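You operate a simulated robot arm through the tools that you are given. There is no shell and no other tool.

You are at the controls of a simulated robot arm. One attempt, no reset.

Task
Put things in order on the top of the low bench. At the end: the white bottle (marked "Orange") from the top of the low bench is in the grey bucket; the open tin from the top of the low bench stands where the wide nozzle stood; the wide nozzle from the top of the low bench stands on top of the blue paper roll; the silver press disc stands where the white bottle stood; whatever was shut is shut again. Leave all else as you found it, and nothing knocked over.

Only the result counts: the job must be done as asked and must still hold three seconds after the hand-in. Knocking over, shifting, dropping, spilling or breaking anything else fails it.

Robot
A 7-joint arm with a two-finger gripper, fixed in place. Base frame: the origin is on the floor under the middle of its stand, x ahead of it, y to its left, z up; the work surface is at about z = 680. Units: mm, degrees, N and s.
With the tool pointing down near the work surface it reaches from about 280 to 700 mm from the base axis. Its first joint turns from -66.0 to 66.0 degrees. Payload 2.45 kg.
The TCP is the grasp point between the finger pads, 26 mm short of the fingertips. In the tool frame z runs along the fingers and y along their closing line. The gripper opens to 96 mm; its body begins 69 mm behind the TCP.
Orientation is told as [roll, pitch, yaw] about the base's x, y, z axes, in that order, counted from this pose: with the fingers straight down and closing along the base's y, the tool's x points along the base's -x, its y along +y and its z along -z.

Tools
- The arm moves only by the tool play_rows. Its argument "deltas" is a list of rows, each a list of 7 numbers: the shift along the tool's x, y, z in units of 250 mm (1.0 is 250 mm), then the turn, a rotation vector about the tool's x, y, z in units of 45 degrees (1.0 is 45 degrees), then the finger opening in mm, from 0 to 96. In form: [[x, y, z, ax, ay, az, gripper], ...]. A call has 1 to 20 rows; each row is the pose to reach, as a shift and turn from the pose commanded when the call began, along the tool's axes at that moment. A call with a number of a shift or a turn outside -1 to 1 is refused whole. Rows are played at 5 a second. More than 50 mm and 8.6 degrees between two rows, or a gripper value outside its range, and nothing of the call is played. A pose out of reach is approached as far as the arm can. The call stops where the force on the tool passes 40 N (or 10 N more than at its start, if that is more) or the arm is blocked; 0.2 s more then pass. The fingers move at their own pace (about 50 mm/s each) and stop on an object; they squeeze with about 26 N. The grip force told is the motor's: it shows also when the fingers shut on nothing. Time passes only in rows, and 0.2 s behind the last, so rows that repeat a pose let the fingers close. It gives the time, the measured TCP pose, the force on the tool (base axes), the opening and the grip force at its end, in the units of the frame above (readings bear some noise), with the torque about the TCP (base axes, N m) and any sound that the robot's microphone picked up.
- Cameras (640 x 400 px; columns grow to the right, rows downward): "scene" is fixed at [166.8, -413.7, 1403.8]; the picture's right is [0.50, -0.87, 0.00], its down [-0.68, -0.39, -0.63] and it looks along [0.54, 0.31, -0.78] (base axes); focal length 281 px, centre (320, 200). "wrist" rides on the gripper at [82, 3, -98] in the tool frame; the picture's right is [-0.04, 1.00, 0.00], its down [-0.73, -0.03, -0.68] and it looks along [-0.68, -0.03, 0.73] (tool axes); focal length 256 px, centre (320, 200). There is no depth. A picture from a camera that has moved, and an enlarged one, comes with that camera's place and axes in the base frame and with its lens. The place of the scene camera against the robot may be out by one fixed shift of up to 18 mm in any direction.
- get_image(camera): a new picture of that camera. No time passes.
- zoom(camera, box): a new picture of the part [left, top, right, bottom] of that camera's present view, enlarged. No time passes.
- job_done(): hands the job in; it is judged then, once.

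Nothing tells you positions but the pictures and the camera data. Unless the task says otherwise, let go and move clear before handing in.

The tools are called after "Call:" by a JSON object that holds its "fn" and its "kwargs". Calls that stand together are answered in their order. play_rows: Moves the arm, as the interface text tells. Its arguments: {"type":"object","properties":{"deltas":{"type":"array"}},"required":["deltas"]} The other tools are called the same way: get_image (camera) takes a picture; zoom (camera, box) takes an enlarged picture of a part of a camera's view; job_done () hands the job in.

At the start:

```text
clock: 0.0
ee_pos: [374.3, -118.3, 1103.3]
tool_rot: [0.0, 0.0, 0.0]
contact_force: [0.1, 0.1, 0.0]
moment: [0.01, 0.03, 0.03]
gripper_width: 96.2
grip_force: 0.1
```

scene: 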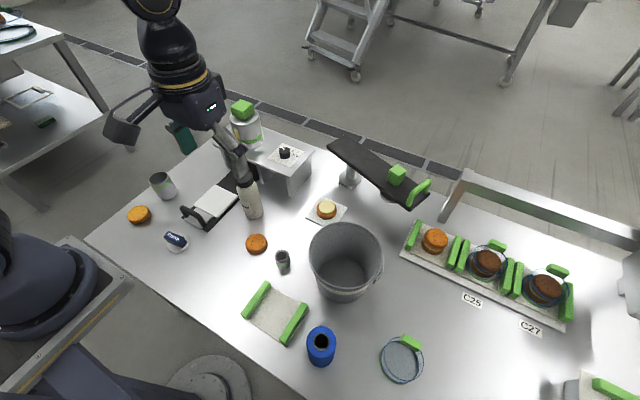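
wrist: 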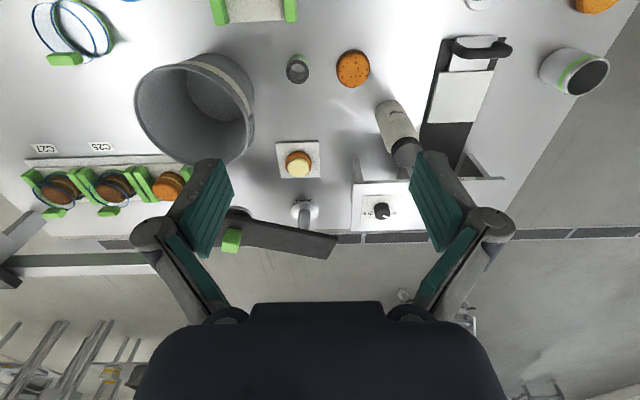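

I see a bench with a grey bucket, a bottle, discs, a blue roll and some tins. I will look closer before moving anything.

Call:
{"fn": "zoom", "kwargs": {"camera": "scene", "box": [80, 80, 320, 230]}}

Call:
{"fn": "zoom", "kwargs": {"camera": "scene", "box": [200, 180, 440, 400]}}

Call:
{"fn": "zoom", "kwargs": {"camera": "scene", "box": [380, 180, 640, 400]}}

Call:
{"fn": "zoom", "kwargs": {"camera": "wrist", "box": [320, 0, 640, 240]}}

Call:
{"fn": "zoom", "kwargs": {"camera": "wrist", "box": [0, 0, 340, 240]}}

```text
2.67 times, centred on (200, 155) of scene
camera zoom: at [166.8, -413.7, 1403.8], right [0.5, -0.87, 0.0], down [-0.68, -0.39, -0.63], along [0.54, 0.31, -0.78], focal length 750 px, centre (640, 320)
```

zoom: 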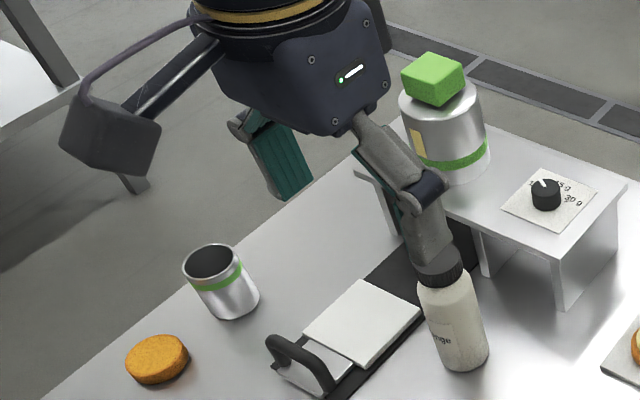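

```text
1.82 times, centred on (320, 290) of scene
camera zoom: at [166.8, -413.7, 1403.8], right [0.5, -0.87, 0.0], down [-0.68, -0.39, -0.63], along [0.54, 0.31, -0.78], focal length 511 px, centre (320, 36)
```

zoom: 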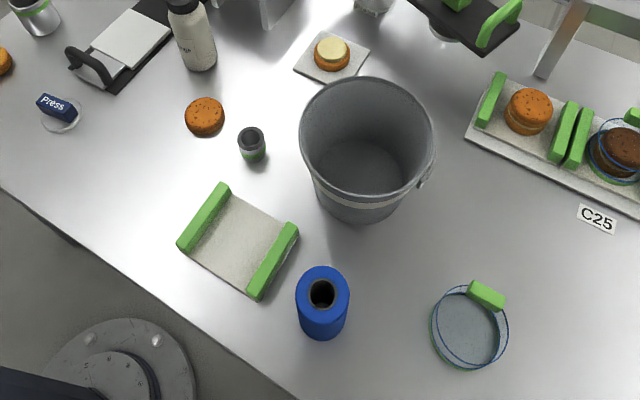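

```text
1.82 times, centred on (510, 290) of scene
camera zoom: at [166.8, -413.7, 1403.8], right [0.5, -0.87, 0.0], down [-0.68, -0.39, -0.63], along [0.54, 0.31, -0.78], focal length 511 px, centre (-26, 36)
```

zoom: 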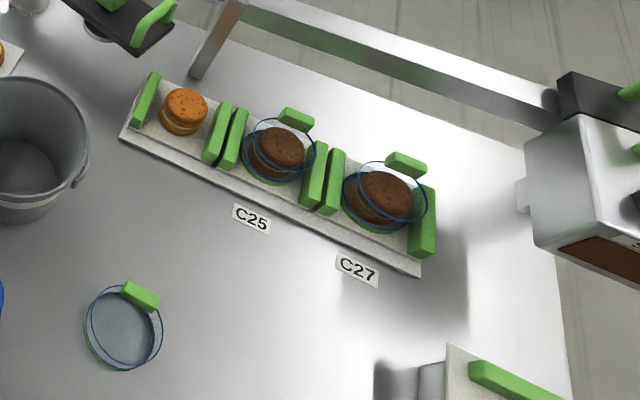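

```text
1.67 times, centred on (480, 120) of wrist
camera zoom: at [292.0, -116.7, 1202.1], right [0.04, 1.0, 0.0], down [0.73, -0.03, 0.68], along [0.68, -0.03, -0.73], focal length 427 px, centre (53, 333)
```

zoom: 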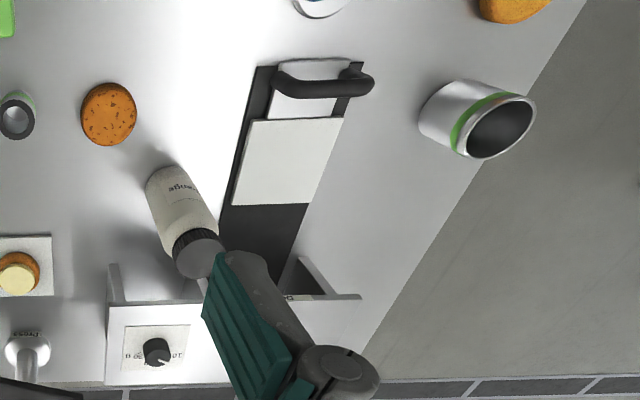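

```text
1.67 times, centred on (170, 120) of wrist
camera zoom: at [292.0, -116.7, 1202.1], right [0.04, 1.0, 0.0], down [0.73, -0.03, 0.68], along [0.68, -0.03, -0.73], focal length 427 px, centre (570, 333)
```

zoom: 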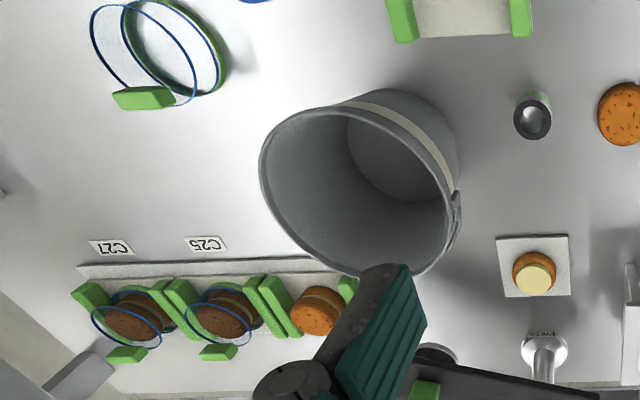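

I will zoom further to identify the press disc, the nozzle and anything that is shut.

Call:
{"fn": "zoom", "kwargs": {"camera": "scene", "box": [145, 215, 209, 255]}}

Call:
{"fn": "zoom", "kwargs": {"camera": "scene", "box": [250, 235, 314, 275]}}

Call:
{"fn": "zoom", "kwargs": {"camera": "scene", "box": [300, 120, 460, 220]}}

Call:
{"fn": "zoom", "kwargs": {"camera": "scene", "box": [520, 230, 640, 400]}}

Call:
{"fn": "zoom", "kwargs": {"camera": "scene", "box": [0, 0, 160, 200]}}

Call:
{"fn": "zoom", "kwargs": {"camera": "scene", "box": [170, 90, 330, 230]}}

Call:
{"fn": "zoom", "kwargs": {"camera": "scene", "box": [0, 220, 260, 400]}}

```text
10.00 times, centred on (177, 235) of scene
camera zoom: at [166.8, -413.7, 1403.8], right [0.5, -0.87, 0.0], down [-0.68, -0.39, -0.63], along [0.54, 0.31, -0.78], focal length 2812 px, centre (1750, -150)
```

zoom: 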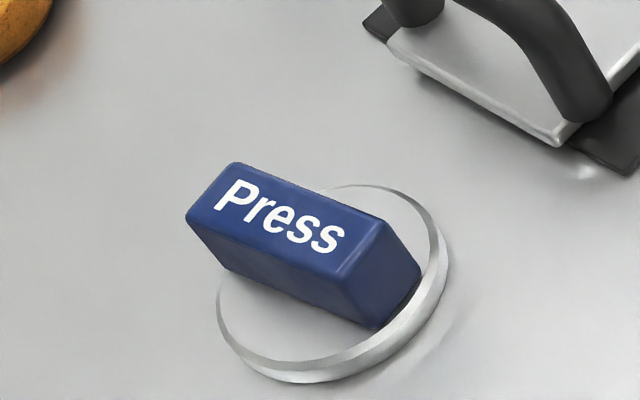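

```text
10.00 times, centred on (282, 255) of scene
camera zoom: at [166.8, -413.7, 1403.8], right [0.5, -0.87, 0.0], down [-0.68, -0.39, -0.63], along [0.54, 0.31, -0.78], focal length 2812 px, centre (700, -350)
```

zoom: 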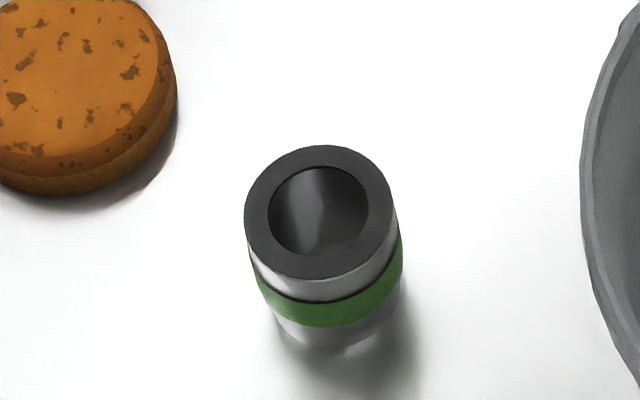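

```text
4.00 times, centred on (380, 170) of scene
camera zoom: at [166.8, -413.7, 1403.8], right [0.5, -0.87, 0.0], down [-0.68, -0.39, -0.63], along [0.54, 0.31, -0.78], focal length 1125 px, centre (80, 320)
```

zoom: 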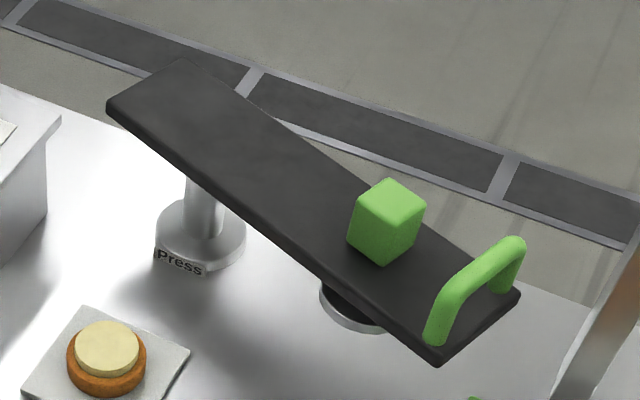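

```text
2.35 times, centred on (580, 315) of scene
camera zoom: at [166.8, -413.7, 1403.8], right [0.5, -0.87, 0.0], down [-0.68, -0.39, -0.63], along [0.54, 0.31, -0.78], focal length 662 px, centre (-292, -71)
```

zoom: 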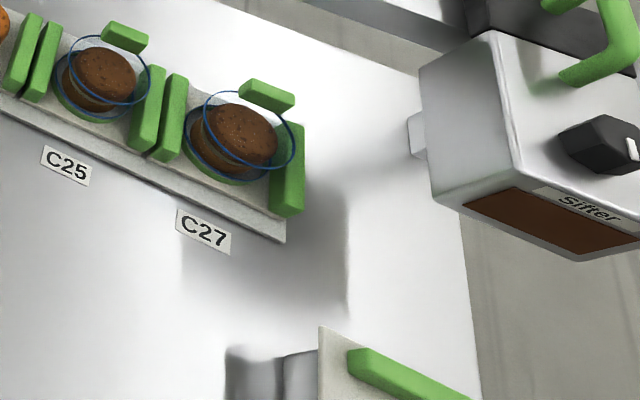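

```text
2.00 times, centred on (80, 100) of scene
camera zoom: at [166.8, -413.7, 1403.8], right [0.5, -0.87, 0.0], down [-0.68, -0.39, -0.63], along [0.54, 0.31, -0.78], focal length 562 px, centre (800, 400)
```

zoom: 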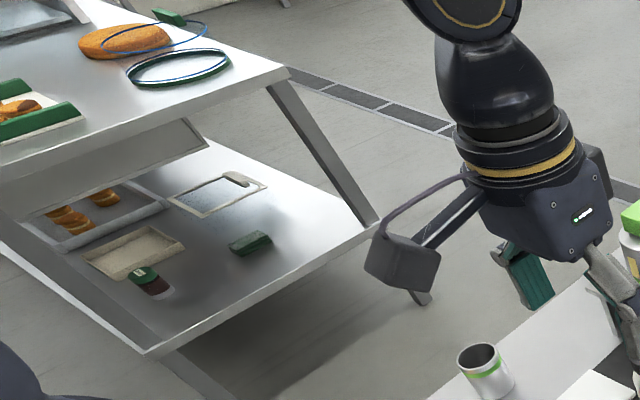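

```text
2.86 times, centred on (250, 160) of scene
camera zoom: at [166.8, -413.7, 1403.8], right [0.5, -0.87, 0.0], down [-0.68, -0.39, -0.63], along [0.54, 0.31, -0.78], focal length 803 px, centre (520, 314)
```

zoom: 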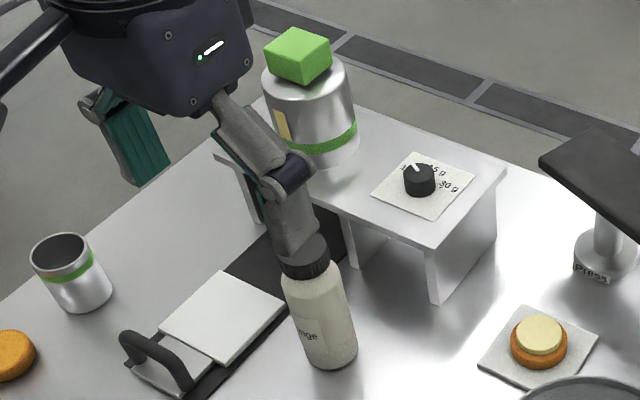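

```text
2.22 times, centred on (130, 310) of scene
camera zoom: at [166.8, -413.7, 1403.8], right [0.5, -0.87, 0.0], down [-0.68, -0.39, -0.63], along [0.54, 0.31, -0.78], focal length 625 px, centre (742, -44)
```

zoom: 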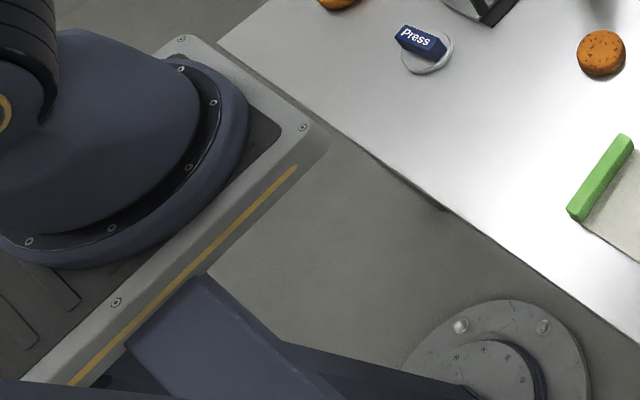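

The press disc (navy "Press" handle) is on the bench near the robot. The nozzle is the dark-topped cylinder beside the cookie, and the open tin is on the left. I'll lower the wrist camera to locate each of them more precisely.

Call:
{"fn": "play_rows", "kwargs": {"deltas": [[0.034, 0.058, 0.123, 0, 0, 0, 96], [0.068, 0.116, 0.246, 0, 0, 0, 96], [0.102, 0.174, 0.369, 0, 0, 0, 96], [0.136, 0.232, 0.492, 0, 0, 0, 96]]}}

Call:
{"fn": "get_image", "kwargs": {"camera": "wrist"}}

Call:
{"fn": "get_image", "kwargs": {"camera": "scene"}}

```text
clock: 1.0
ee_pos: [339.2, -59.4, 980.8]
tool_rot: [0.1, -0.1, 0.0]
contact_force: [-0.2, 0.1, -0.2]
moment: [0.0, -0.03, -0.01]
gripper_width: 96.1
grip_force: 0.0
```

```text
taken
camera wrist: at [256.4, -57.4, 1079.4], right [0.04, 1.0, 0.0], down [0.73, -0.03, 0.68], along [0.68, -0.03, -0.73], focal length 256 px, centre (320, 200)
```

wrist: 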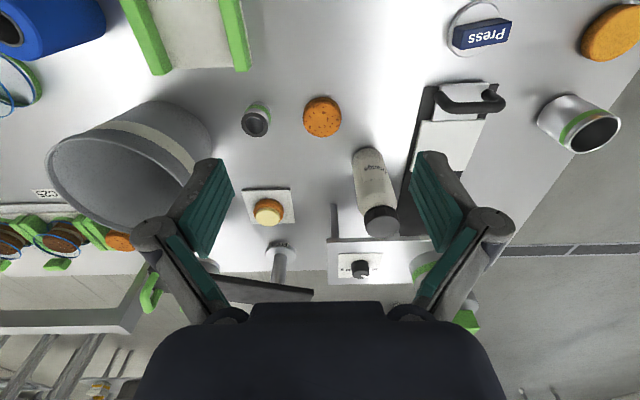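

```text
taken
```

scene: 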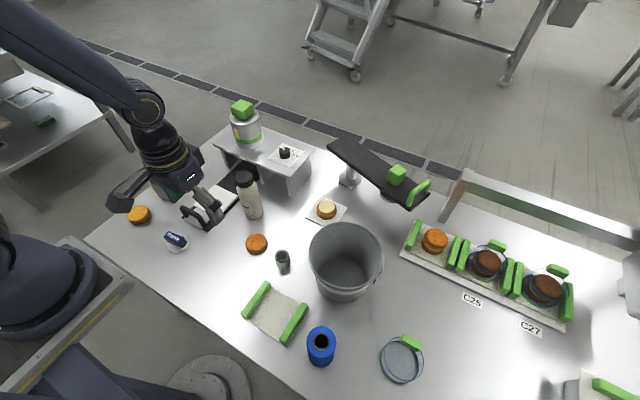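

All the objects are in the wrist view. I'll zoom in to measure their base points and sizes.

Call:
{"fn": "zoom", "kwargs": {"camera": "wrist", "box": [200, 80, 360, 180]}}

Call:
{"fn": "zoom", "kwargs": {"camera": "wrist", "box": [320, 140, 480, 240]}}

Call:
{"fn": "zoom", "kwargs": {"camera": "wrist", "box": [500, 70, 640, 170]}}

Call:
{"fn": "zoom", "kwargs": {"camera": "wrist", "box": [420, 0, 580, 100]}}

Call:
{"fn": "zoom", "kwargs": {"camera": "wrist", "box": [0, 80, 240, 240]}}

```text
4.00 times, centred on (280, 130) of wrist
camera zoom: at [256.4, -57.4, 1079.4], right [0.04, 1.0, 0.0], down [0.73, -0.03, 0.68], along [0.68, -0.03, -0.73], focal length 1024 px, centre (480, 480)
```

zoom: 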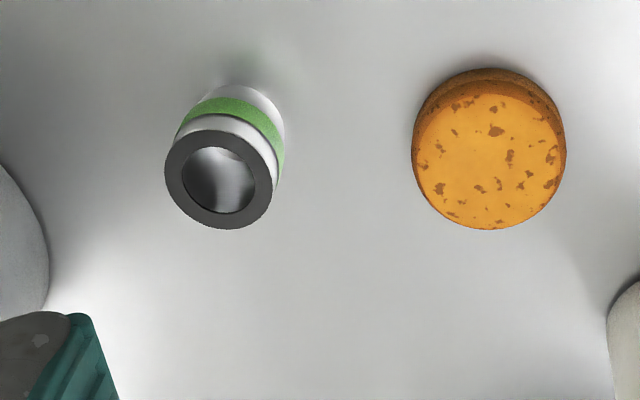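

```text
4.00 times, centred on (400, 190) of wrist
camera zoom: at [256.4, -57.4, 1079.4], right [0.04, 1.0, 0.0], down [0.73, -0.03, 0.68], along [0.68, -0.03, -0.73], focal length 1024 px, centre (0, 240)
```

zoom: 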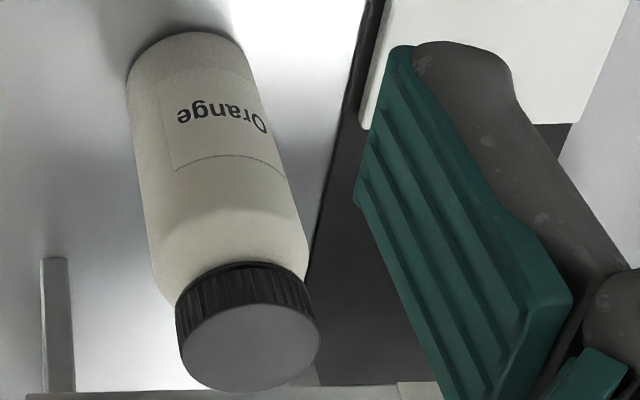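

```text
4.00 times, centred on (570, 120) of wrist
camera zoom: at [256.4, -57.4, 1079.4], right [0.04, 1.0, 0.0], down [0.73, -0.03, 0.68], along [0.68, -0.03, -0.73], focal length 1024 px, centre (-680, 520)
```

zoom: 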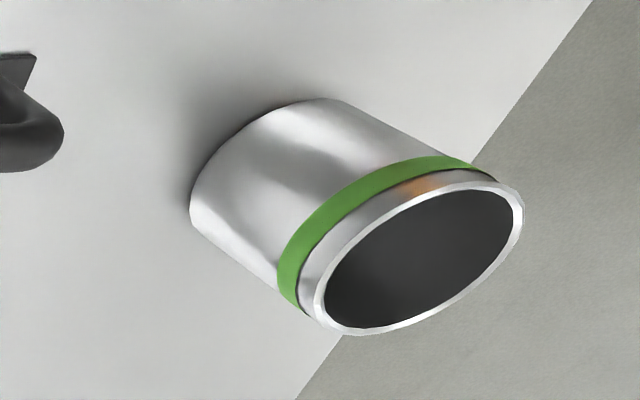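

```text
4.00 times, centred on (500, 50) of wrist
camera zoom: at [256.4, -57.4, 1079.4], right [0.04, 1.0, 0.0], down [0.73, -0.03, 0.68], along [0.68, -0.03, -0.73], focal length 1024 px, centre (-400, 800)
```

zoom: 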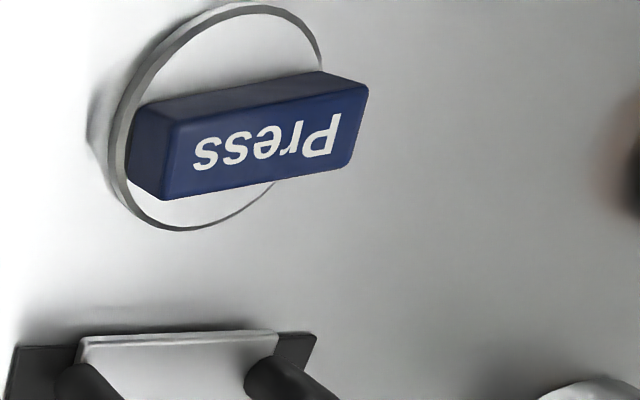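

```text
2.50 times, centred on (120, 160) of wrist
camera zoom: at [256.4, -57.4, 1079.4], right [0.04, 1.0, 0.0], down [0.73, -0.03, 0.68], along [0.68, -0.03, -0.73], focal length 640 px, centre (820, 300)
```

zoom: 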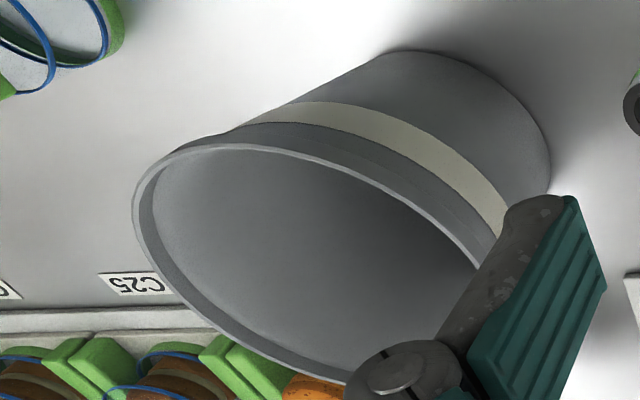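

Wrist measurements put the bottle at about (530, 18), 164 mm tall. The nozzle is near (432, -165), the tin near (448, 322), the disc near (329, 140) and the bucket near (467, -330). I'll start with the bottle by moving above it and checking the alignment.

Call:
{"fn": "play_rows", "kwargs": {"deltas": [[-0.153, 0.062, 0.016, 0, 0, 0, 96], [-0.306, 0.124, 0.032, 0, 0, 0, 96], [-0.459, 0.186, 0.048, 0, 0, 0, 96], [-0.612, 0.248, 0.064, 0, 0, 0, 96], [-0.763, 0.3096, 0.08, 0, 0, 0, 96], [-0.763, 0.3096, 0.08, 0, 0, 0, 96]]}}

Call:
{"fn": "get_image", "kwargs": {"camera": "wrist"}}

Call:
{"fn": "get_image", "kwargs": {"camera": "scene"}}

```text
clock: 2.4
ee_pos: [529.2, 16.5, 958.4]
tool_rot: [-0.1, 0.0, 0.0]
contact_force: [-0.1, 0.0, -0.3]
moment: [0.01, 0.05, 0.0]
gripper_width: 96.1
grip_force: 0.0
```

```text
taken
camera wrist: at [447.8, 18.7, 1056.9], right [0.04, 1.0, 0.0], down [0.73, -0.03, 0.68], along [0.68, -0.03, -0.73], focal length 256 px, centre (320, 200)
```

wrist: 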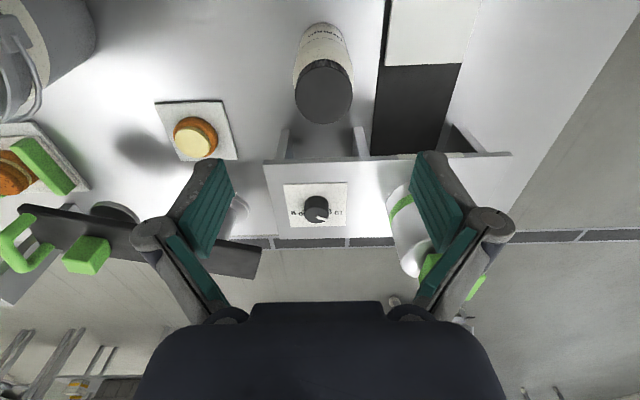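

```text
taken
```

scene: 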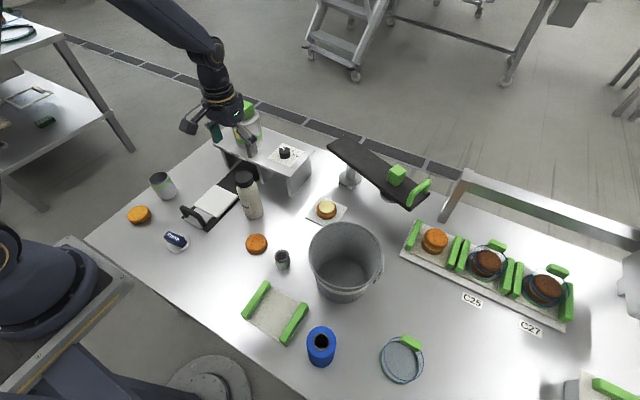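

The cap is almost directly under the TCP. I'll zoom in to refine its position and the height of the bottle.

Call:
{"fn": "zoom", "kwargs": {"camera": "wrist", "box": [260, 10, 420, 130]}}

```text
3.33 times, centred on (340, 70) of wrist
camera zoom: at [447.8, 18.7, 1056.9], right [0.04, 1.0, 0.0], down [0.73, -0.03, 0.68], along [0.68, -0.03, -0.73], focal length 853 px, centre (253, 633)
```

zoom: 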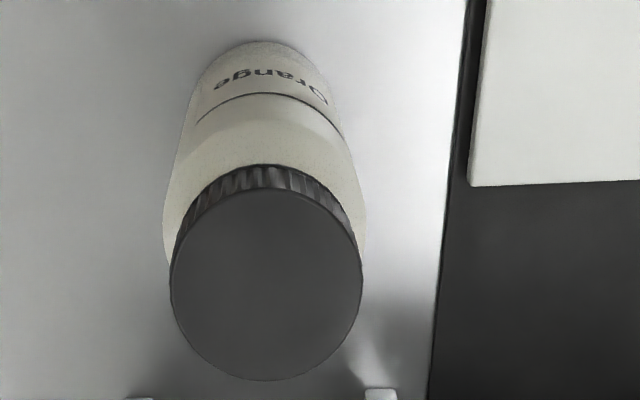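

The bottle axis is at about (529, 18) and its top is at z≈842. I'll descend to z≈797 with the fingers open.

Call:
{"fn": "play_rows", "kwargs": {"deltas": [[0, 0.004, 0.15, 0, 0, 0, 96], [0, 0.006, 0.3, 0, 0, 0, 96], [0, 0.006, 0.43, 0, 0, 0, 96], [0, 0.006, 0.53, 0, 0, 0, 96], [0, 0.006, 0.6, 0, 0, 0, 96], [0, 0.006, 0.65, 0, 0, 0, 96], [0, 0.006, 0.65, 0, 0, 0, 96]]}}

Call:
{"fn": "get_image", "kwargs": {"camera": "wrist"}}

Call:
{"fn": "get_image", "kwargs": {"camera": "scene"}}

```text
clock: 4.0
ee_pos: [530.6, 20.4, 797.3]
tool_rot: [0.0, 0.0, 0.0]
contact_force: [-0.4, -0.6, -0.2]
moment: [0.0, 0.0, 0.01]
gripper_width: 96.0
grip_force: 0.0
```

```text
taken
camera wrist: at [449.1, 22.0, 895.6], right [0.04, 1.0, 0.0], down [0.73, -0.03, 0.68], along [0.68, -0.03, -0.73], focal length 256 px, centre (320, 200)
```

wrist: 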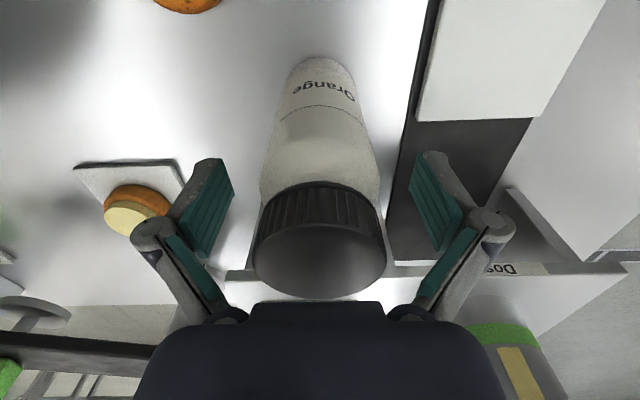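

```text
taken
```

scene: 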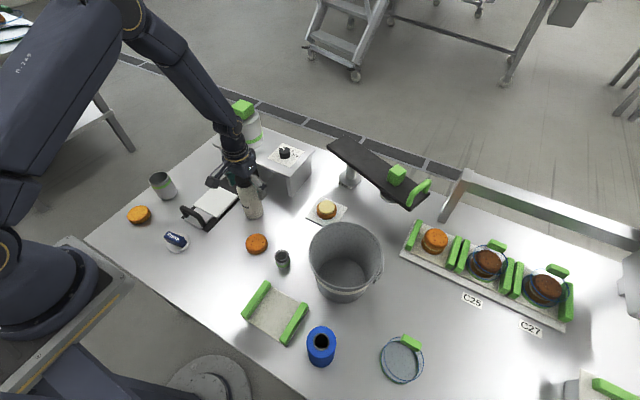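

The bottle is centred between the fingers, so I'm closing on it.

Call:
{"fn": "play_rows", "kwargs": {"deltas": [[0, 0, 0, 0, 0, 0, 70], [0, 0, 0, 0, 0, 0, 50], [0, 0, 0, 0, 0, 0, 40], [0, 0, 0, 0, 0, 0, 40], [0, 0, 0, 0, 0, 0, 40], [0, 0, 0, 0, 0, 0, 40]]}}

Call:
{"fn": "get_image", "kwargs": {"camera": "wrist"}}

```text
clock: 5.4
ee_pos: [532.3, 19.6, 797.3]
tool_rot: [0.1, 0.0, -0.1]
contact_force: [-0.9, -1.0, 2.3]
moment: [-0.08, 0.06, 0.01]
gripper_width: 56.6
grip_force: 26.1
```

```text
taken
camera wrist: at [449.0, 21.9, 895.9], right [0.04, 1.0, 0.0], down [0.73, -0.03, 0.68], along [0.68, -0.03, -0.73], focal length 256 px, centre (320, 200)
```

wrist: 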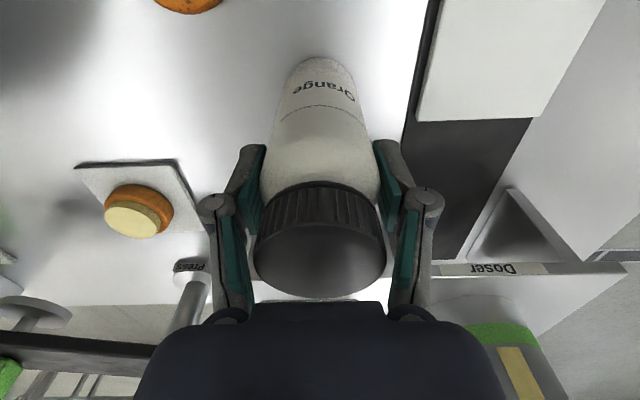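

The grip holds at 56.6 mm with 26 N. I'll lift the bottle straight up to clear the bucket rim.

Call:
{"fn": "play_rows", "kwargs": {"deltas": [[0, 0, -0.04, 0, 0, 0, 40], [0, 0, -0.12, 0, 0, 0, 40], [0, 0, -0.26, 0, 0, 0, 40], [0, 0, -0.42, 0, 0, 0, 40], [0, 0, -0.58, 0, 0, 0, 40], [0, 0, -0.72, 0, 0, 0, 40], [0, 0, -0.8, 0, 0, 0, 40], [0, 0, -0.8, 0, 0, 0, 40]]}}

Call:
{"fn": "get_image", "kwargs": {"camera": "wrist"}}

Call:
{"fn": "get_image", "kwargs": {"camera": "scene"}}

```text
clock: 7.2
ee_pos: [528.4, 18.4, 1002.1]
tool_rot: [-0.1, 0.0, -0.1]
contact_force: [-0.2, 0.0, -4.1]
moment: [0.0, 0.02, -0.01]
gripper_width: 56.8
grip_force: 26.8
```

```text
taken
camera wrist: at [446.5, 20.7, 1100.3], right [0.04, 1.0, 0.0], down [0.73, -0.03, 0.68], along [0.68, -0.03, -0.73], focal length 256 px, centre (320, 200)
```

wrist: 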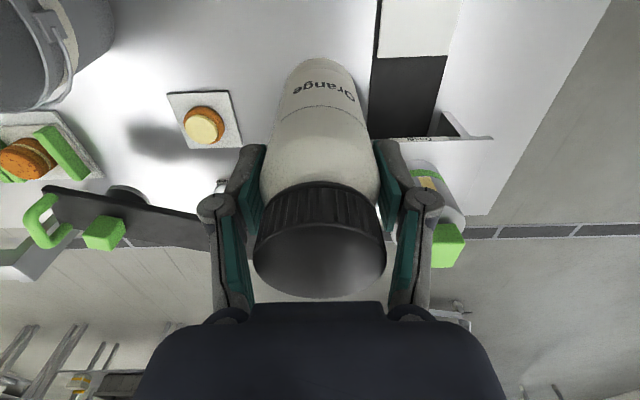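

```text
taken
```

scene: 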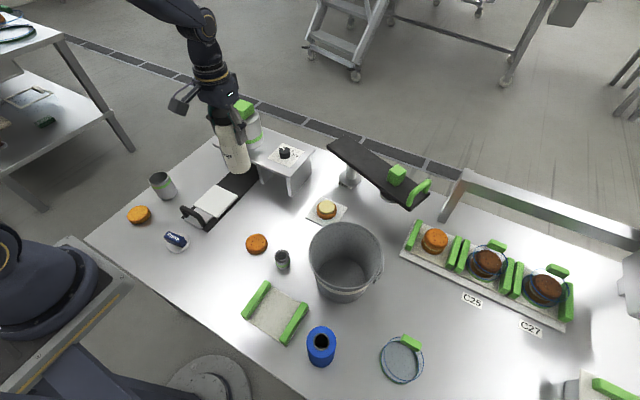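

The bottle weighs about 0.4 kg and is hanging straight. I'll carry it toward the bucket, staying clear of everything, and then look again.

Call:
{"fn": "play_rows", "kwargs": {"deltas": [[0.04, -0.1, -0.03, 0, 0, 0, 40], [0.1, -0.26, -0.03, 0, 0, 0, 40], [0.16, -0.43, -0.03, 0, 0, 0, 40], [0.22, -0.6, -0.03, 0, 0, 0, 40], [0.28, -0.77, -0.03, 0, 0, 0, 40], [0.33, -0.92, -0.03, 0, 0, 0, 40], [0.352, -0.992, -0.03, 0, 0, 0, 40], [0.352, -0.992, -0.03, 0, 0, 0, 40]]}}

Call:
{"fn": "get_image", "kwargs": {"camera": "wrist"}}

Call:
{"fn": "get_image", "kwargs": {"camera": "scene"}}

```text
clock: 9.0
ee_pos: [444.0, -229.9, 1007.6]
tool_rot: [0.0, 0.0, 0.0]
contact_force: [-0.5, 0.6, -4.0]
moment: [-0.01, 0.01, -0.01]
gripper_width: 56.8
grip_force: 26.5
```

```text
taken
camera wrist: at [361.1, -227.8, 1106.0], right [0.04, 1.0, 0.0], down [0.73, -0.03, 0.68], along [0.68, -0.03, -0.73], focal length 256 px, centre (320, 200)
```

wrist: 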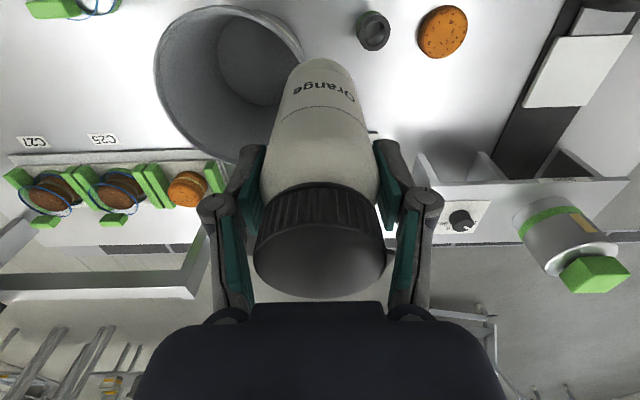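

```text
taken
```

scene: 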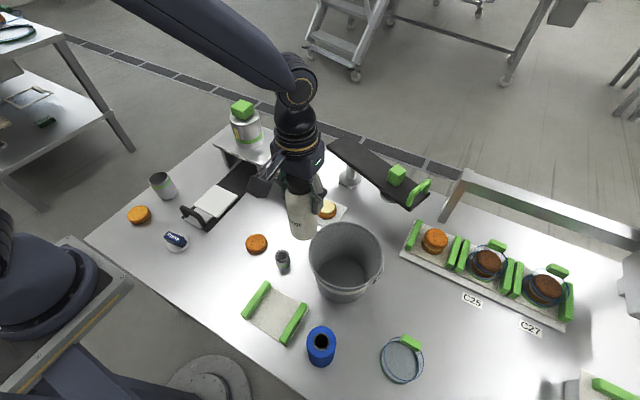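

The bucket rim is centred at about (469, -323) with a radius near 84 mm. I'll move over its centre and check before lowering.

Call:
{"fn": "play_rows", "kwargs": {"deltas": [[-0.03, -0.12, 0, 0, 0, 0, 40], [-0.07, -0.26, 0, 0, 0, 0, 40], [-0.1, -0.372, 0, 0, 0, 0, 40], [-0.1, -0.372, 0, 0, 0, 0, 40]]}}

Call:
{"fn": "get_image", "kwargs": {"camera": "wrist"}}

Call:
{"fn": "get_image", "kwargs": {"camera": "scene"}}

```text
clock: 10.0
ee_pos: [470.1, -321.2, 1005.4]
tool_rot: [-0.1, 0.0, 0.0]
contact_force: [0.0, -0.8, -3.9]
moment: [0.0, 0.0, -0.01]
gripper_width: 56.8
grip_force: 26.4
```

```text
taken
camera wrist: at [387.9, -319.6, 1104.2], right [0.04, 1.0, 0.0], down [0.73, -0.03, 0.68], along [0.68, -0.03, -0.73], focal length 256 px, centre (320, 200)
```

wrist: 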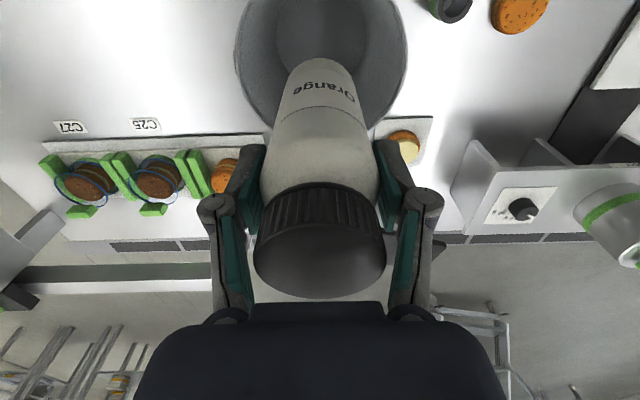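

```text
taken
```

scene: 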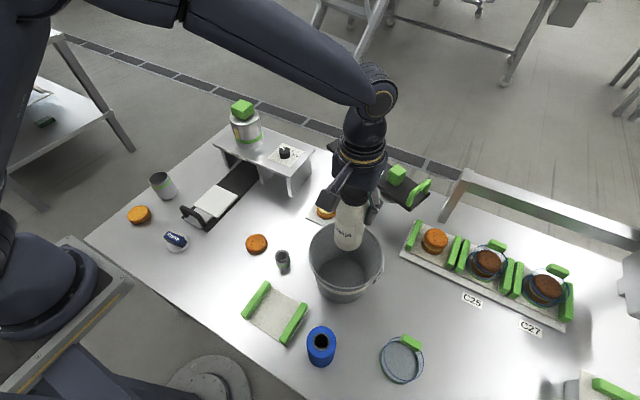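

The rim is symmetric around the bottle. I'm lowering it in, stopping just above the floor first.

Call:
{"fn": "play_rows", "kwargs": {"deltas": [[0, 0, 0.1, 0, 0, 0, 40], [0, 0, 0.24, 0, 0, 0, 40], [0, 0, 0.38, 0, 0, 0, 40], [0, 0, 0.5, 0, 0, 0, 40], [0, 0, 0.6, 0, 0, 0, 40], [0, 0, 0.68, 0, 0, 0, 40], [0, 0, 0.74, 0, 0, 0, 40], [0, 0, 0.74, 0, 0, 0, 40]]}}

Call:
{"fn": "get_image", "kwargs": {"camera": "wrist"}}

Call:
{"fn": "get_image", "kwargs": {"camera": "scene"}}

```text
clock: 11.8
ee_pos: [466.3, -325.5, 819.0]
tool_rot: [0.0, 0.0, 0.0]
contact_force: [0.5, 0.4, -3.1]
moment: [-0.01, -0.03, -0.01]
gripper_width: 56.7
grip_force: 26.5
```

```text
taken
camera wrist: at [383.7, -322.1, 916.9], right [0.04, 1.0, 0.0], down [0.73, -0.03, 0.68], along [0.68, -0.03, -0.73], focal length 256 px, centre (320, 200)
```

wrist: 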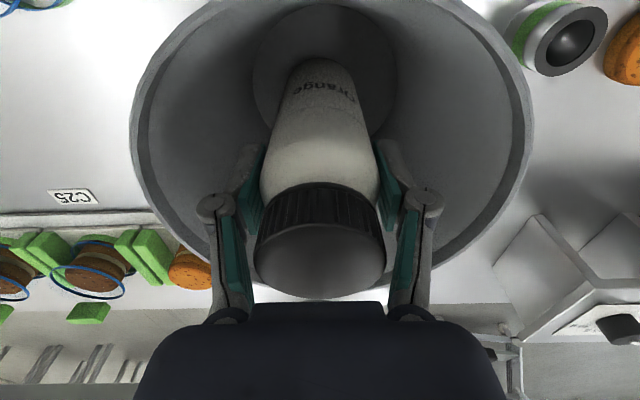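

```text
taken
```

scene: 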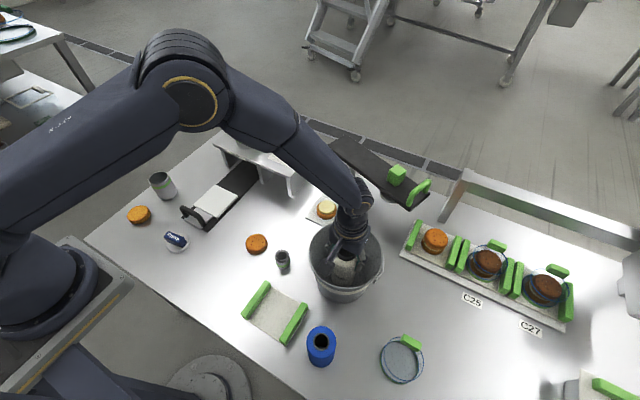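

The bottle is well inside with even clearance. I'll feel gently for the floor.

Call:
{"fn": "play_rows", "kwargs": {"deltas": [[0, 0, 0.016, 0, 0, 0, 40], [0, 0, 0.03, 0, 0, 0, 40], [0, 0, 0.04, 0, 0, 0, 40], [0, 0, 0.048, 0, 0, 0, 40], [0, 0, 0.048, 0, 0, 0, 40]]}}

```text
clock: 13.0
ee_pos: [467.9, -322.8, 808.7]
tool_rot: [0.0, 0.0, -0.1]
contact_force: [-0.2, 1.0, -3.4]
moment: [0.0, 0.0, 0.01]
gripper_width: 56.5
grip_force: 26.2
```

Call:
{"fn": "play_rows", "kwargs": {"deltas": [[0, 0, 0.008, 0, 0, 0, 40], [0, 0, 0.012, 0, 0, 0, 40], [0, 0, 0.016, 0, 0, 0, 40], [0, 0, 0.016, 0, 0, 0, 40]]}}

```text
clock: 14.0
ee_pos: [468.0, -323.4, 803.4]
tool_rot: [-0.1, 0.0, -0.1]
contact_force: [1.0, -0.2, -4.7]
moment: [0.01, -0.02, 0.0]
gripper_width: 56.6
grip_force: 26.3
```

Call:
{"fn": "play_rows", "kwargs": {"deltas": [[0, 0, 0.006, 0, 0, 0, 40], [0, 0, 0.01, 0, 0, 0, 40], [0, 0, 0.01, 0, 0, 0, 40]]}}

```text
clock: 14.8
ee_pos: [468.4, -323.2, 800.1]
tool_rot: [0.0, 0.0, 0.0]
contact_force: [-0.1, 0.7, -1.1]
moment: [0.06, 0.02, -0.01]
gripper_width: 56.8
grip_force: 25.7
```

The load is starting to transfer to the floor. One more millimetre, then I'll release with a small opening.

Call:
{"fn": "play_rows", "kwargs": {"deltas": [[0, 0, 0.004, 0, 0, 0, 40], [0, 0, 0.004, 0, 0, 0, 40]]}}

Call:
{"fn": "play_rows", "kwargs": {"deltas": [[0, 0, 0, 0, 0, 0, 57], [0, 0, 0, 0, 0, 0, 62], [0, 0, 0, 0, 0, 0, 68], [0, 0, 0, 0, 0, 0, 72], [0, 0, 0, 0, 0, 0, 72]]}}

Call:
{"fn": "get_image", "kwargs": {"camera": "wrist"}}

```text
clock: 15.4
ee_pos: [468.2, -323.0, 801.8]
tool_rot: [0.0, 0.0, 0.0]
contact_force: [-5.7, 1.7, 15.0]
moment: [0.25, 0.51, 0.0]
gripper_width: 56.9
grip_force: 25.9
```

```text
clock: 16.6
ee_pos: [468.6, -322.3, 800.2]
tool_rot: [-0.1, -0.1, 0.0]
contact_force: [-0.3, 0.1, 0.8]
moment: [-0.01, -0.02, -0.03]
gripper_width: 72.0
grip_force: 0.2
```

```text
taken
camera wrist: at [386.6, -320.6, 899.1], right [0.04, 1.0, 0.0], down [0.73, -0.03, 0.68], along [0.68, -0.03, -0.73], focal length 256 px, centre (320, 200)
```

wrist: 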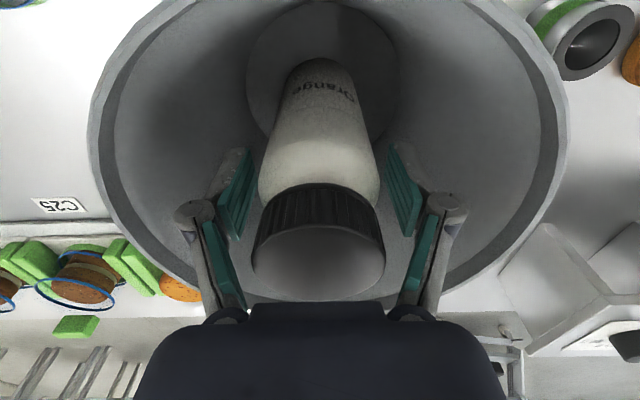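

The bottle stands released in the bucket. I'm rising straight up.

Call:
{"fn": "play_rows", "kwargs": {"deltas": [[0, 0, -0.03, 0, 0, 0, 72], [0, 0, -0.1, 0, 0, 0, 72], [0, 0, -0.22, 0, 0, 0, 72], [0, 0, -0.38, 0, 0, 0, 72], [0, 0, -0.54, 0, 0, 0, 72], [0, 0, -0.68, 0, 0, 0, 80], [0, 0, -0.8, 0, 0, 0, 96], [0, 0, -0.8, 0, 0, 0, 96]]}}

Call:
{"fn": "get_image", "kwargs": {"camera": "wrist"}}

Call:
{"fn": "get_image", "kwargs": {"camera": "scene"}}

```text
clock: 18.4
ee_pos: [468.8, -323.5, 1001.3]
tool_rot: [0.0, 0.0, 0.0]
contact_force: [0.5, 0.0, 0.8]
moment: [-0.03, 0.02, 0.04]
gripper_width: 95.8
grip_force: 0.1
```

```text
taken
camera wrist: at [386.7, -321.3, 1099.7], right [0.04, 1.0, 0.0], down [0.73, -0.03, 0.68], along [0.68, -0.03, -0.73], focal length 256 px, centre (320, 200)
```

wrist: 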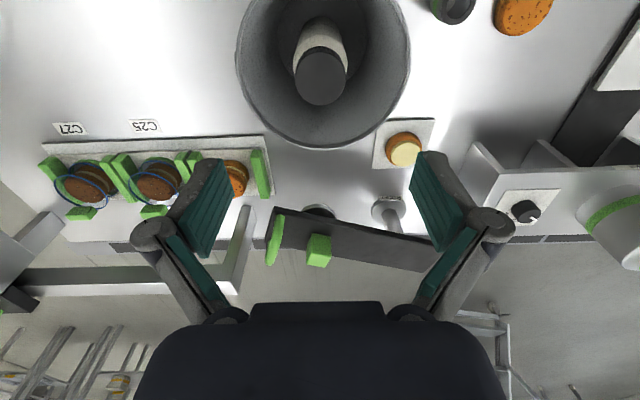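

```text
taken
```

scene: 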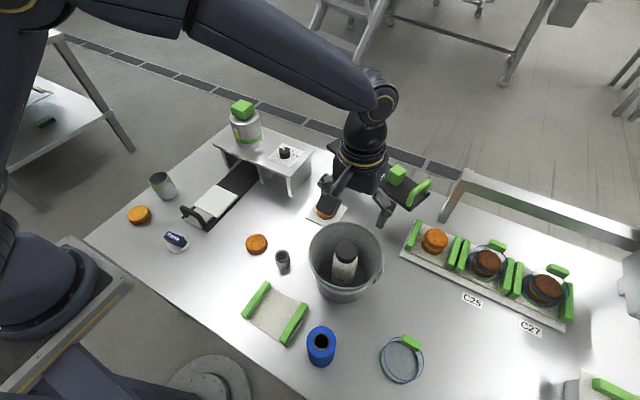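

The bottle is upright in the bucket. Next is the nozzle near (432, -165), so I'll move above it and verify.

Call:
{"fn": "play_rows", "kwargs": {"deltas": [[0.03, 0.13, 0, 0, 0, 0, 96], [0.07, 0.3, 0, 0, 0, 0, 96], [0.11, 0.47, 0, 0, 0, 0, 96], [0.148, 0.632, 0, 0, 0, 0, 80], [0.148, 0.632, 0.15, 0, 0, 0, 70], [0.148, 0.632, 0.32, 0, 0, 0, 66], [0.148, 0.632, 0.46, 0, 0, 0, 66], [0.148, 0.632, 0.56, 0, 0, 0, 66], [0.148, 0.632, 0.56, 0, 0, 0, 66]]}}

Call:
{"fn": "get_image", "kwargs": {"camera": "wrist"}}

Call:
{"fn": "get_image", "kwargs": {"camera": "scene"}}

```text
clock: 20.4
ee_pos: [432.9, -164.0, 860.9]
tool_rot: [0.0, -0.1, 0.0]
contact_force: [0.5, -0.4, 0.0]
moment: [-0.01, -0.05, -0.03]
gripper_width: 66.0
grip_force: 0.2
```

```text
taken
camera wrist: at [349.8, -161.9, 959.6], right [0.04, 1.0, 0.0], down [0.73, -0.03, 0.68], along [0.68, -0.03, -0.73], focal length 256 px, centre (320, 200)
```

wrist: 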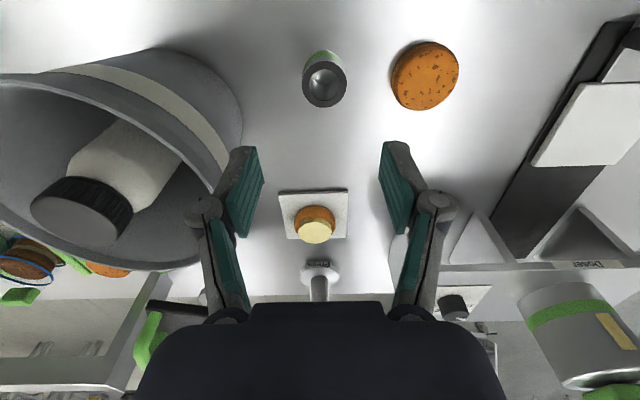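

```text
taken
```

scene: 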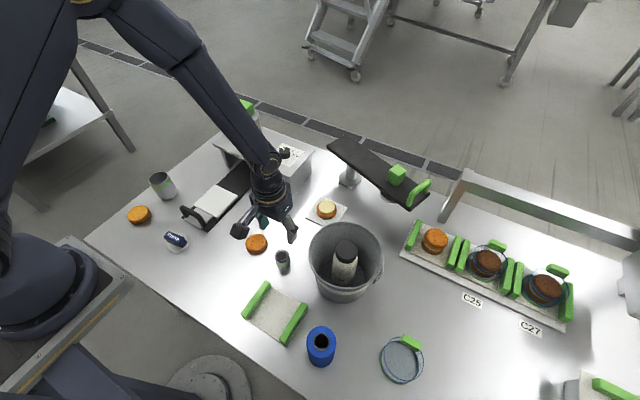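

Call:
{"fn": "zoom", "kwargs": {"camera": "wrist", "box": [270, 30, 390, 130]}}

Call:
{"fn": "zoom", "kwargs": {"camera": "scene", "box": [280, 310, 376, 370]}}

```text
4.00 times, centred on (330, 80) of wrist
camera zoom: at [349.8, -161.9, 959.6], right [0.04, 1.0, 0.0], down [0.73, -0.03, 0.68], along [0.68, -0.03, -0.73], focal length 1024 px, centre (280, 680)
```

zoom: 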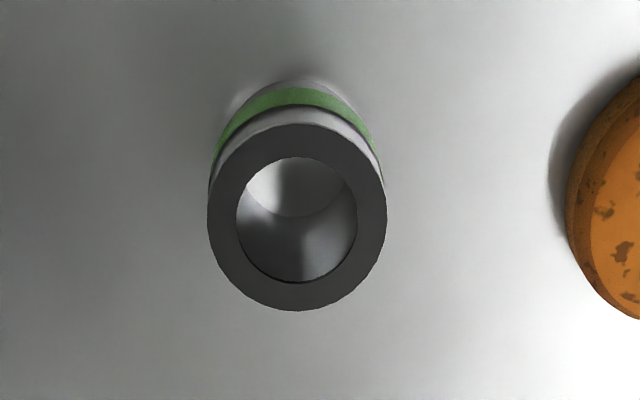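

```text
6.67 times, centred on (328, 340) of scene
camera zoom: at [166.8, -413.7, 1403.8], right [0.5, -0.87, 0.0], down [-0.68, -0.39, -0.63], along [0.54, 0.31, -0.78], focal length 1875 px, centre (267, -733)
```

zoom: 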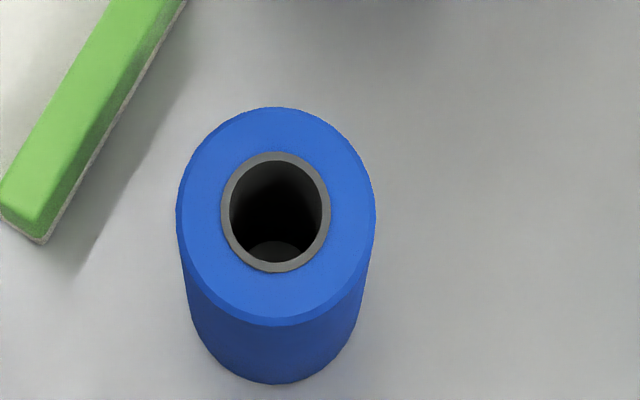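

The nozzle is at about (431, -161), 40 mm across and about 39 mm tall. I'll descend with a modest opening and keep the fingertips about 4 mm off the bench.

Call:
{"fn": "play_rows", "kwargs": {"deltas": [[0.001, 0.012, 0.12, 0, 0, 0, 66], [0.001, 0.012, 0.26, 0, 0, 0, 66], [0.001, 0.012, 0.4, 0, 0, 0, 66], [0.001, 0.012, 0.5, 0, 0, 0, 66], [0.001, 0.012, 0.56, 0, 0, 0, 66], [0.001, 0.012, 0.6, 0, 0, 0, 66], [0.001, 0.012, 0.6, 0, 0, 0, 66]]}}

Call:
{"fn": "get_image", "kwargs": {"camera": "wrist"}}

Call:
{"fn": "get_image", "kwargs": {"camera": "scene"}}

```text
clock: 22.0
ee_pos: [429.9, -161.5, 711.2]
tool_rot: [0.0, 0.0, 0.1]
contact_force: [0.4, 0.6, -0.1]
moment: [-0.01, 0.01, 0.0]
gripper_width: 65.8
grip_force: 0.0
```

```text
taken
camera wrist: at [347.6, -160.2, 810.0], right [0.04, 1.0, 0.0], down [0.73, -0.03, 0.68], along [0.68, -0.03, -0.73], focal length 256 px, centre (320, 200)
```

wrist: 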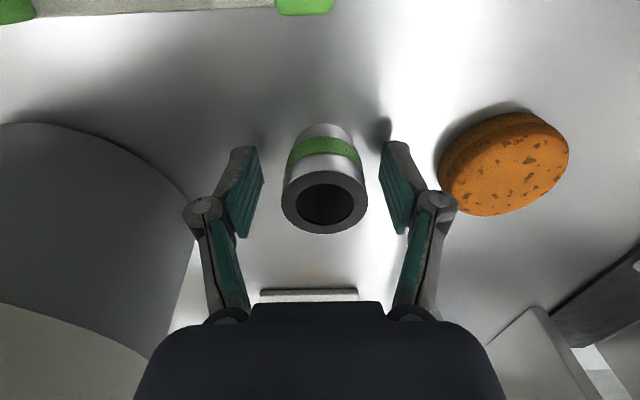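

```text
taken
```

scene: 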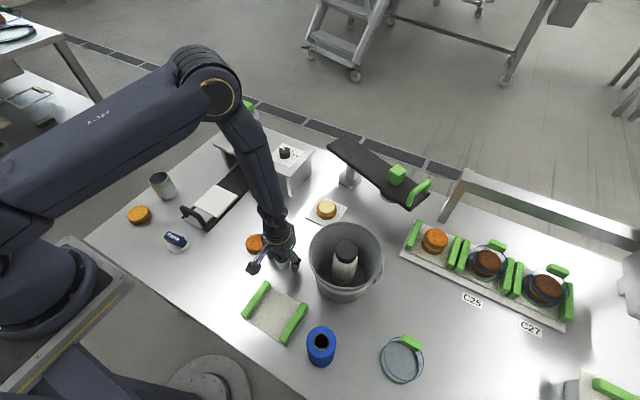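

Call:
{"fn": "zoom", "kwargs": {"camera": "wrist", "box": [256, 110, 384, 240]}}

```text
3.08 times, centred on (320, 175) of wrist
camera zoom: at [347.6, -160.2, 810.0], right [0.04, 1.0, 0.0], down [0.73, -0.03, 0.68], along [0.68, -0.03, -0.73], focal length 788 px, centre (320, 277)
```

zoom: 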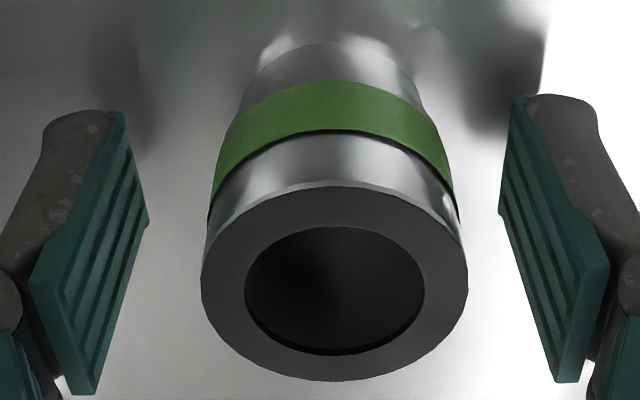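

The nozzle sits between the pads, offset by only about 1 mm. I'm closing on it.

Call:
{"fn": "play_rows", "kwargs": {"deltas": [[0, 0.005, 0, 0, 0, 0, 60], [0, 0.005, 0, 0, 0, 0, 45], [0, 0.005, 0, 0, 0, 0, 30], [0, 0.005, 0, 0, 0, 0, 30], [0, 0.005, 0, 0, 0, 0, 30], [0, 0.005, 0, 0, 0, 0, 30]]}}

Call:
{"fn": "play_rows", "kwargs": {"deltas": [[0, 0, -0.02, 0, 0, 0, 30], [0, 0, -0.08, 0, 0, 0, 30], [0, 0, -0.2, 0, 0, 0, 30], [0, 0, -0.36, 0, 0, 0, 30], [0, 0, -0.54, 0, 0, 0, 30], [0, 0, -0.72, 0, 0, 0, 30], [0, 0, -0.88, 0, 0, 0, 30], [0, 0, -0.94, 0, 0, 0, 30], [0, 0, -0.94, 0, 0, 0, 30]]}}

Call:
{"fn": "get_image", "kwargs": {"camera": "wrist"}}

Call:
{"fn": "get_image", "kwargs": {"camera": "scene"}}

```text
clock: 23.4
ee_pos: [430.0, -160.6, 711.5]
tool_rot: [0.0, 0.0, 0.0]
contact_force: [0.5, -0.2, 1.2]
moment: [0.06, -0.03, -0.01]
gripper_width: 38.8
grip_force: 25.9
```

```text
clock: 25.4
ee_pos: [430.8, -157.7, 949.3]
tool_rot: [0.0, 0.0, 0.1]
contact_force: [0.1, -0.1, 0.2]
moment: [-0.01, 0.02, 0.0]
gripper_width: 30.0
grip_force: 0.1
```

```text
taken
camera wrist: at [348.2, -156.8, 1047.5], right [0.04, 1.0, 0.0], down [0.73, -0.03, 0.68], along [0.68, -0.03, -0.73], focal length 256 px, centre (320, 200)
```

wrist: 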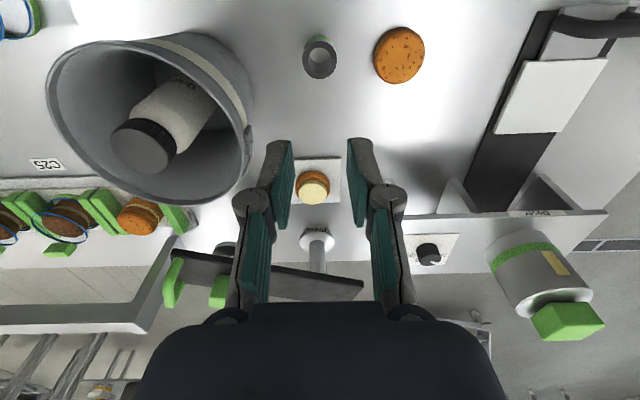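

```text
taken
```

scene: 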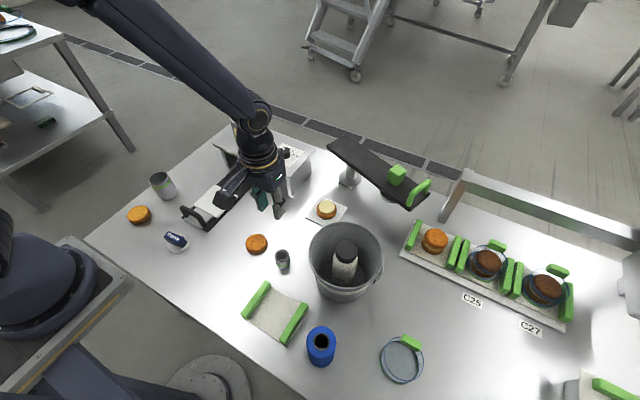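

The fingers came up empty: they closed to 30 mm, and the nozzle is still standing on the bench. I'll look closely to see its state and shape.

Call:
{"fn": "zoom", "kwargs": {"camera": "wrist", "box": [280, 20, 360, 100]}}

Call:
{"fn": "zoom", "kwargs": {"camera": "scene", "box": [250, 235, 314, 275]}}

```text
5.00 times, centred on (320, 60) of wrist
camera zoom: at [348.2, -156.8, 1047.5], right [0.04, 1.0, 0.0], down [0.73, -0.03, 0.68], along [0.68, -0.03, -0.73], focal length 1280 px, centre (320, 900)
```

zoom: 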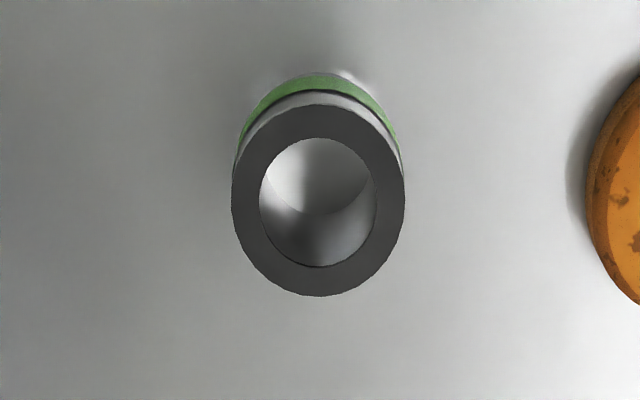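

```text
10.00 times, centred on (282, 255) of scene
camera zoom: at [166.8, -413.7, 1403.8], right [0.5, -0.87, 0.0], down [-0.68, -0.39, -0.63], along [0.54, 0.31, -0.78], focal length 2812 px, centre (700, -350)
```

zoom: 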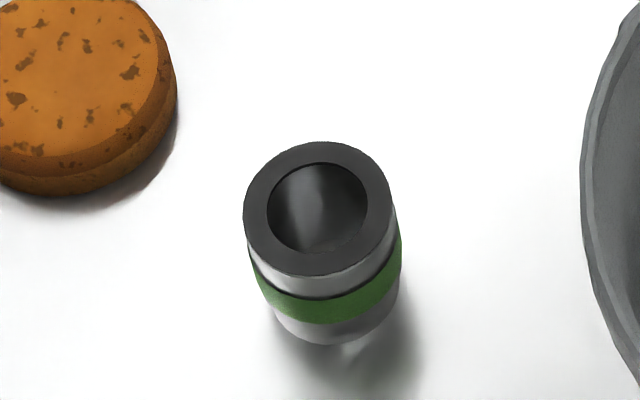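

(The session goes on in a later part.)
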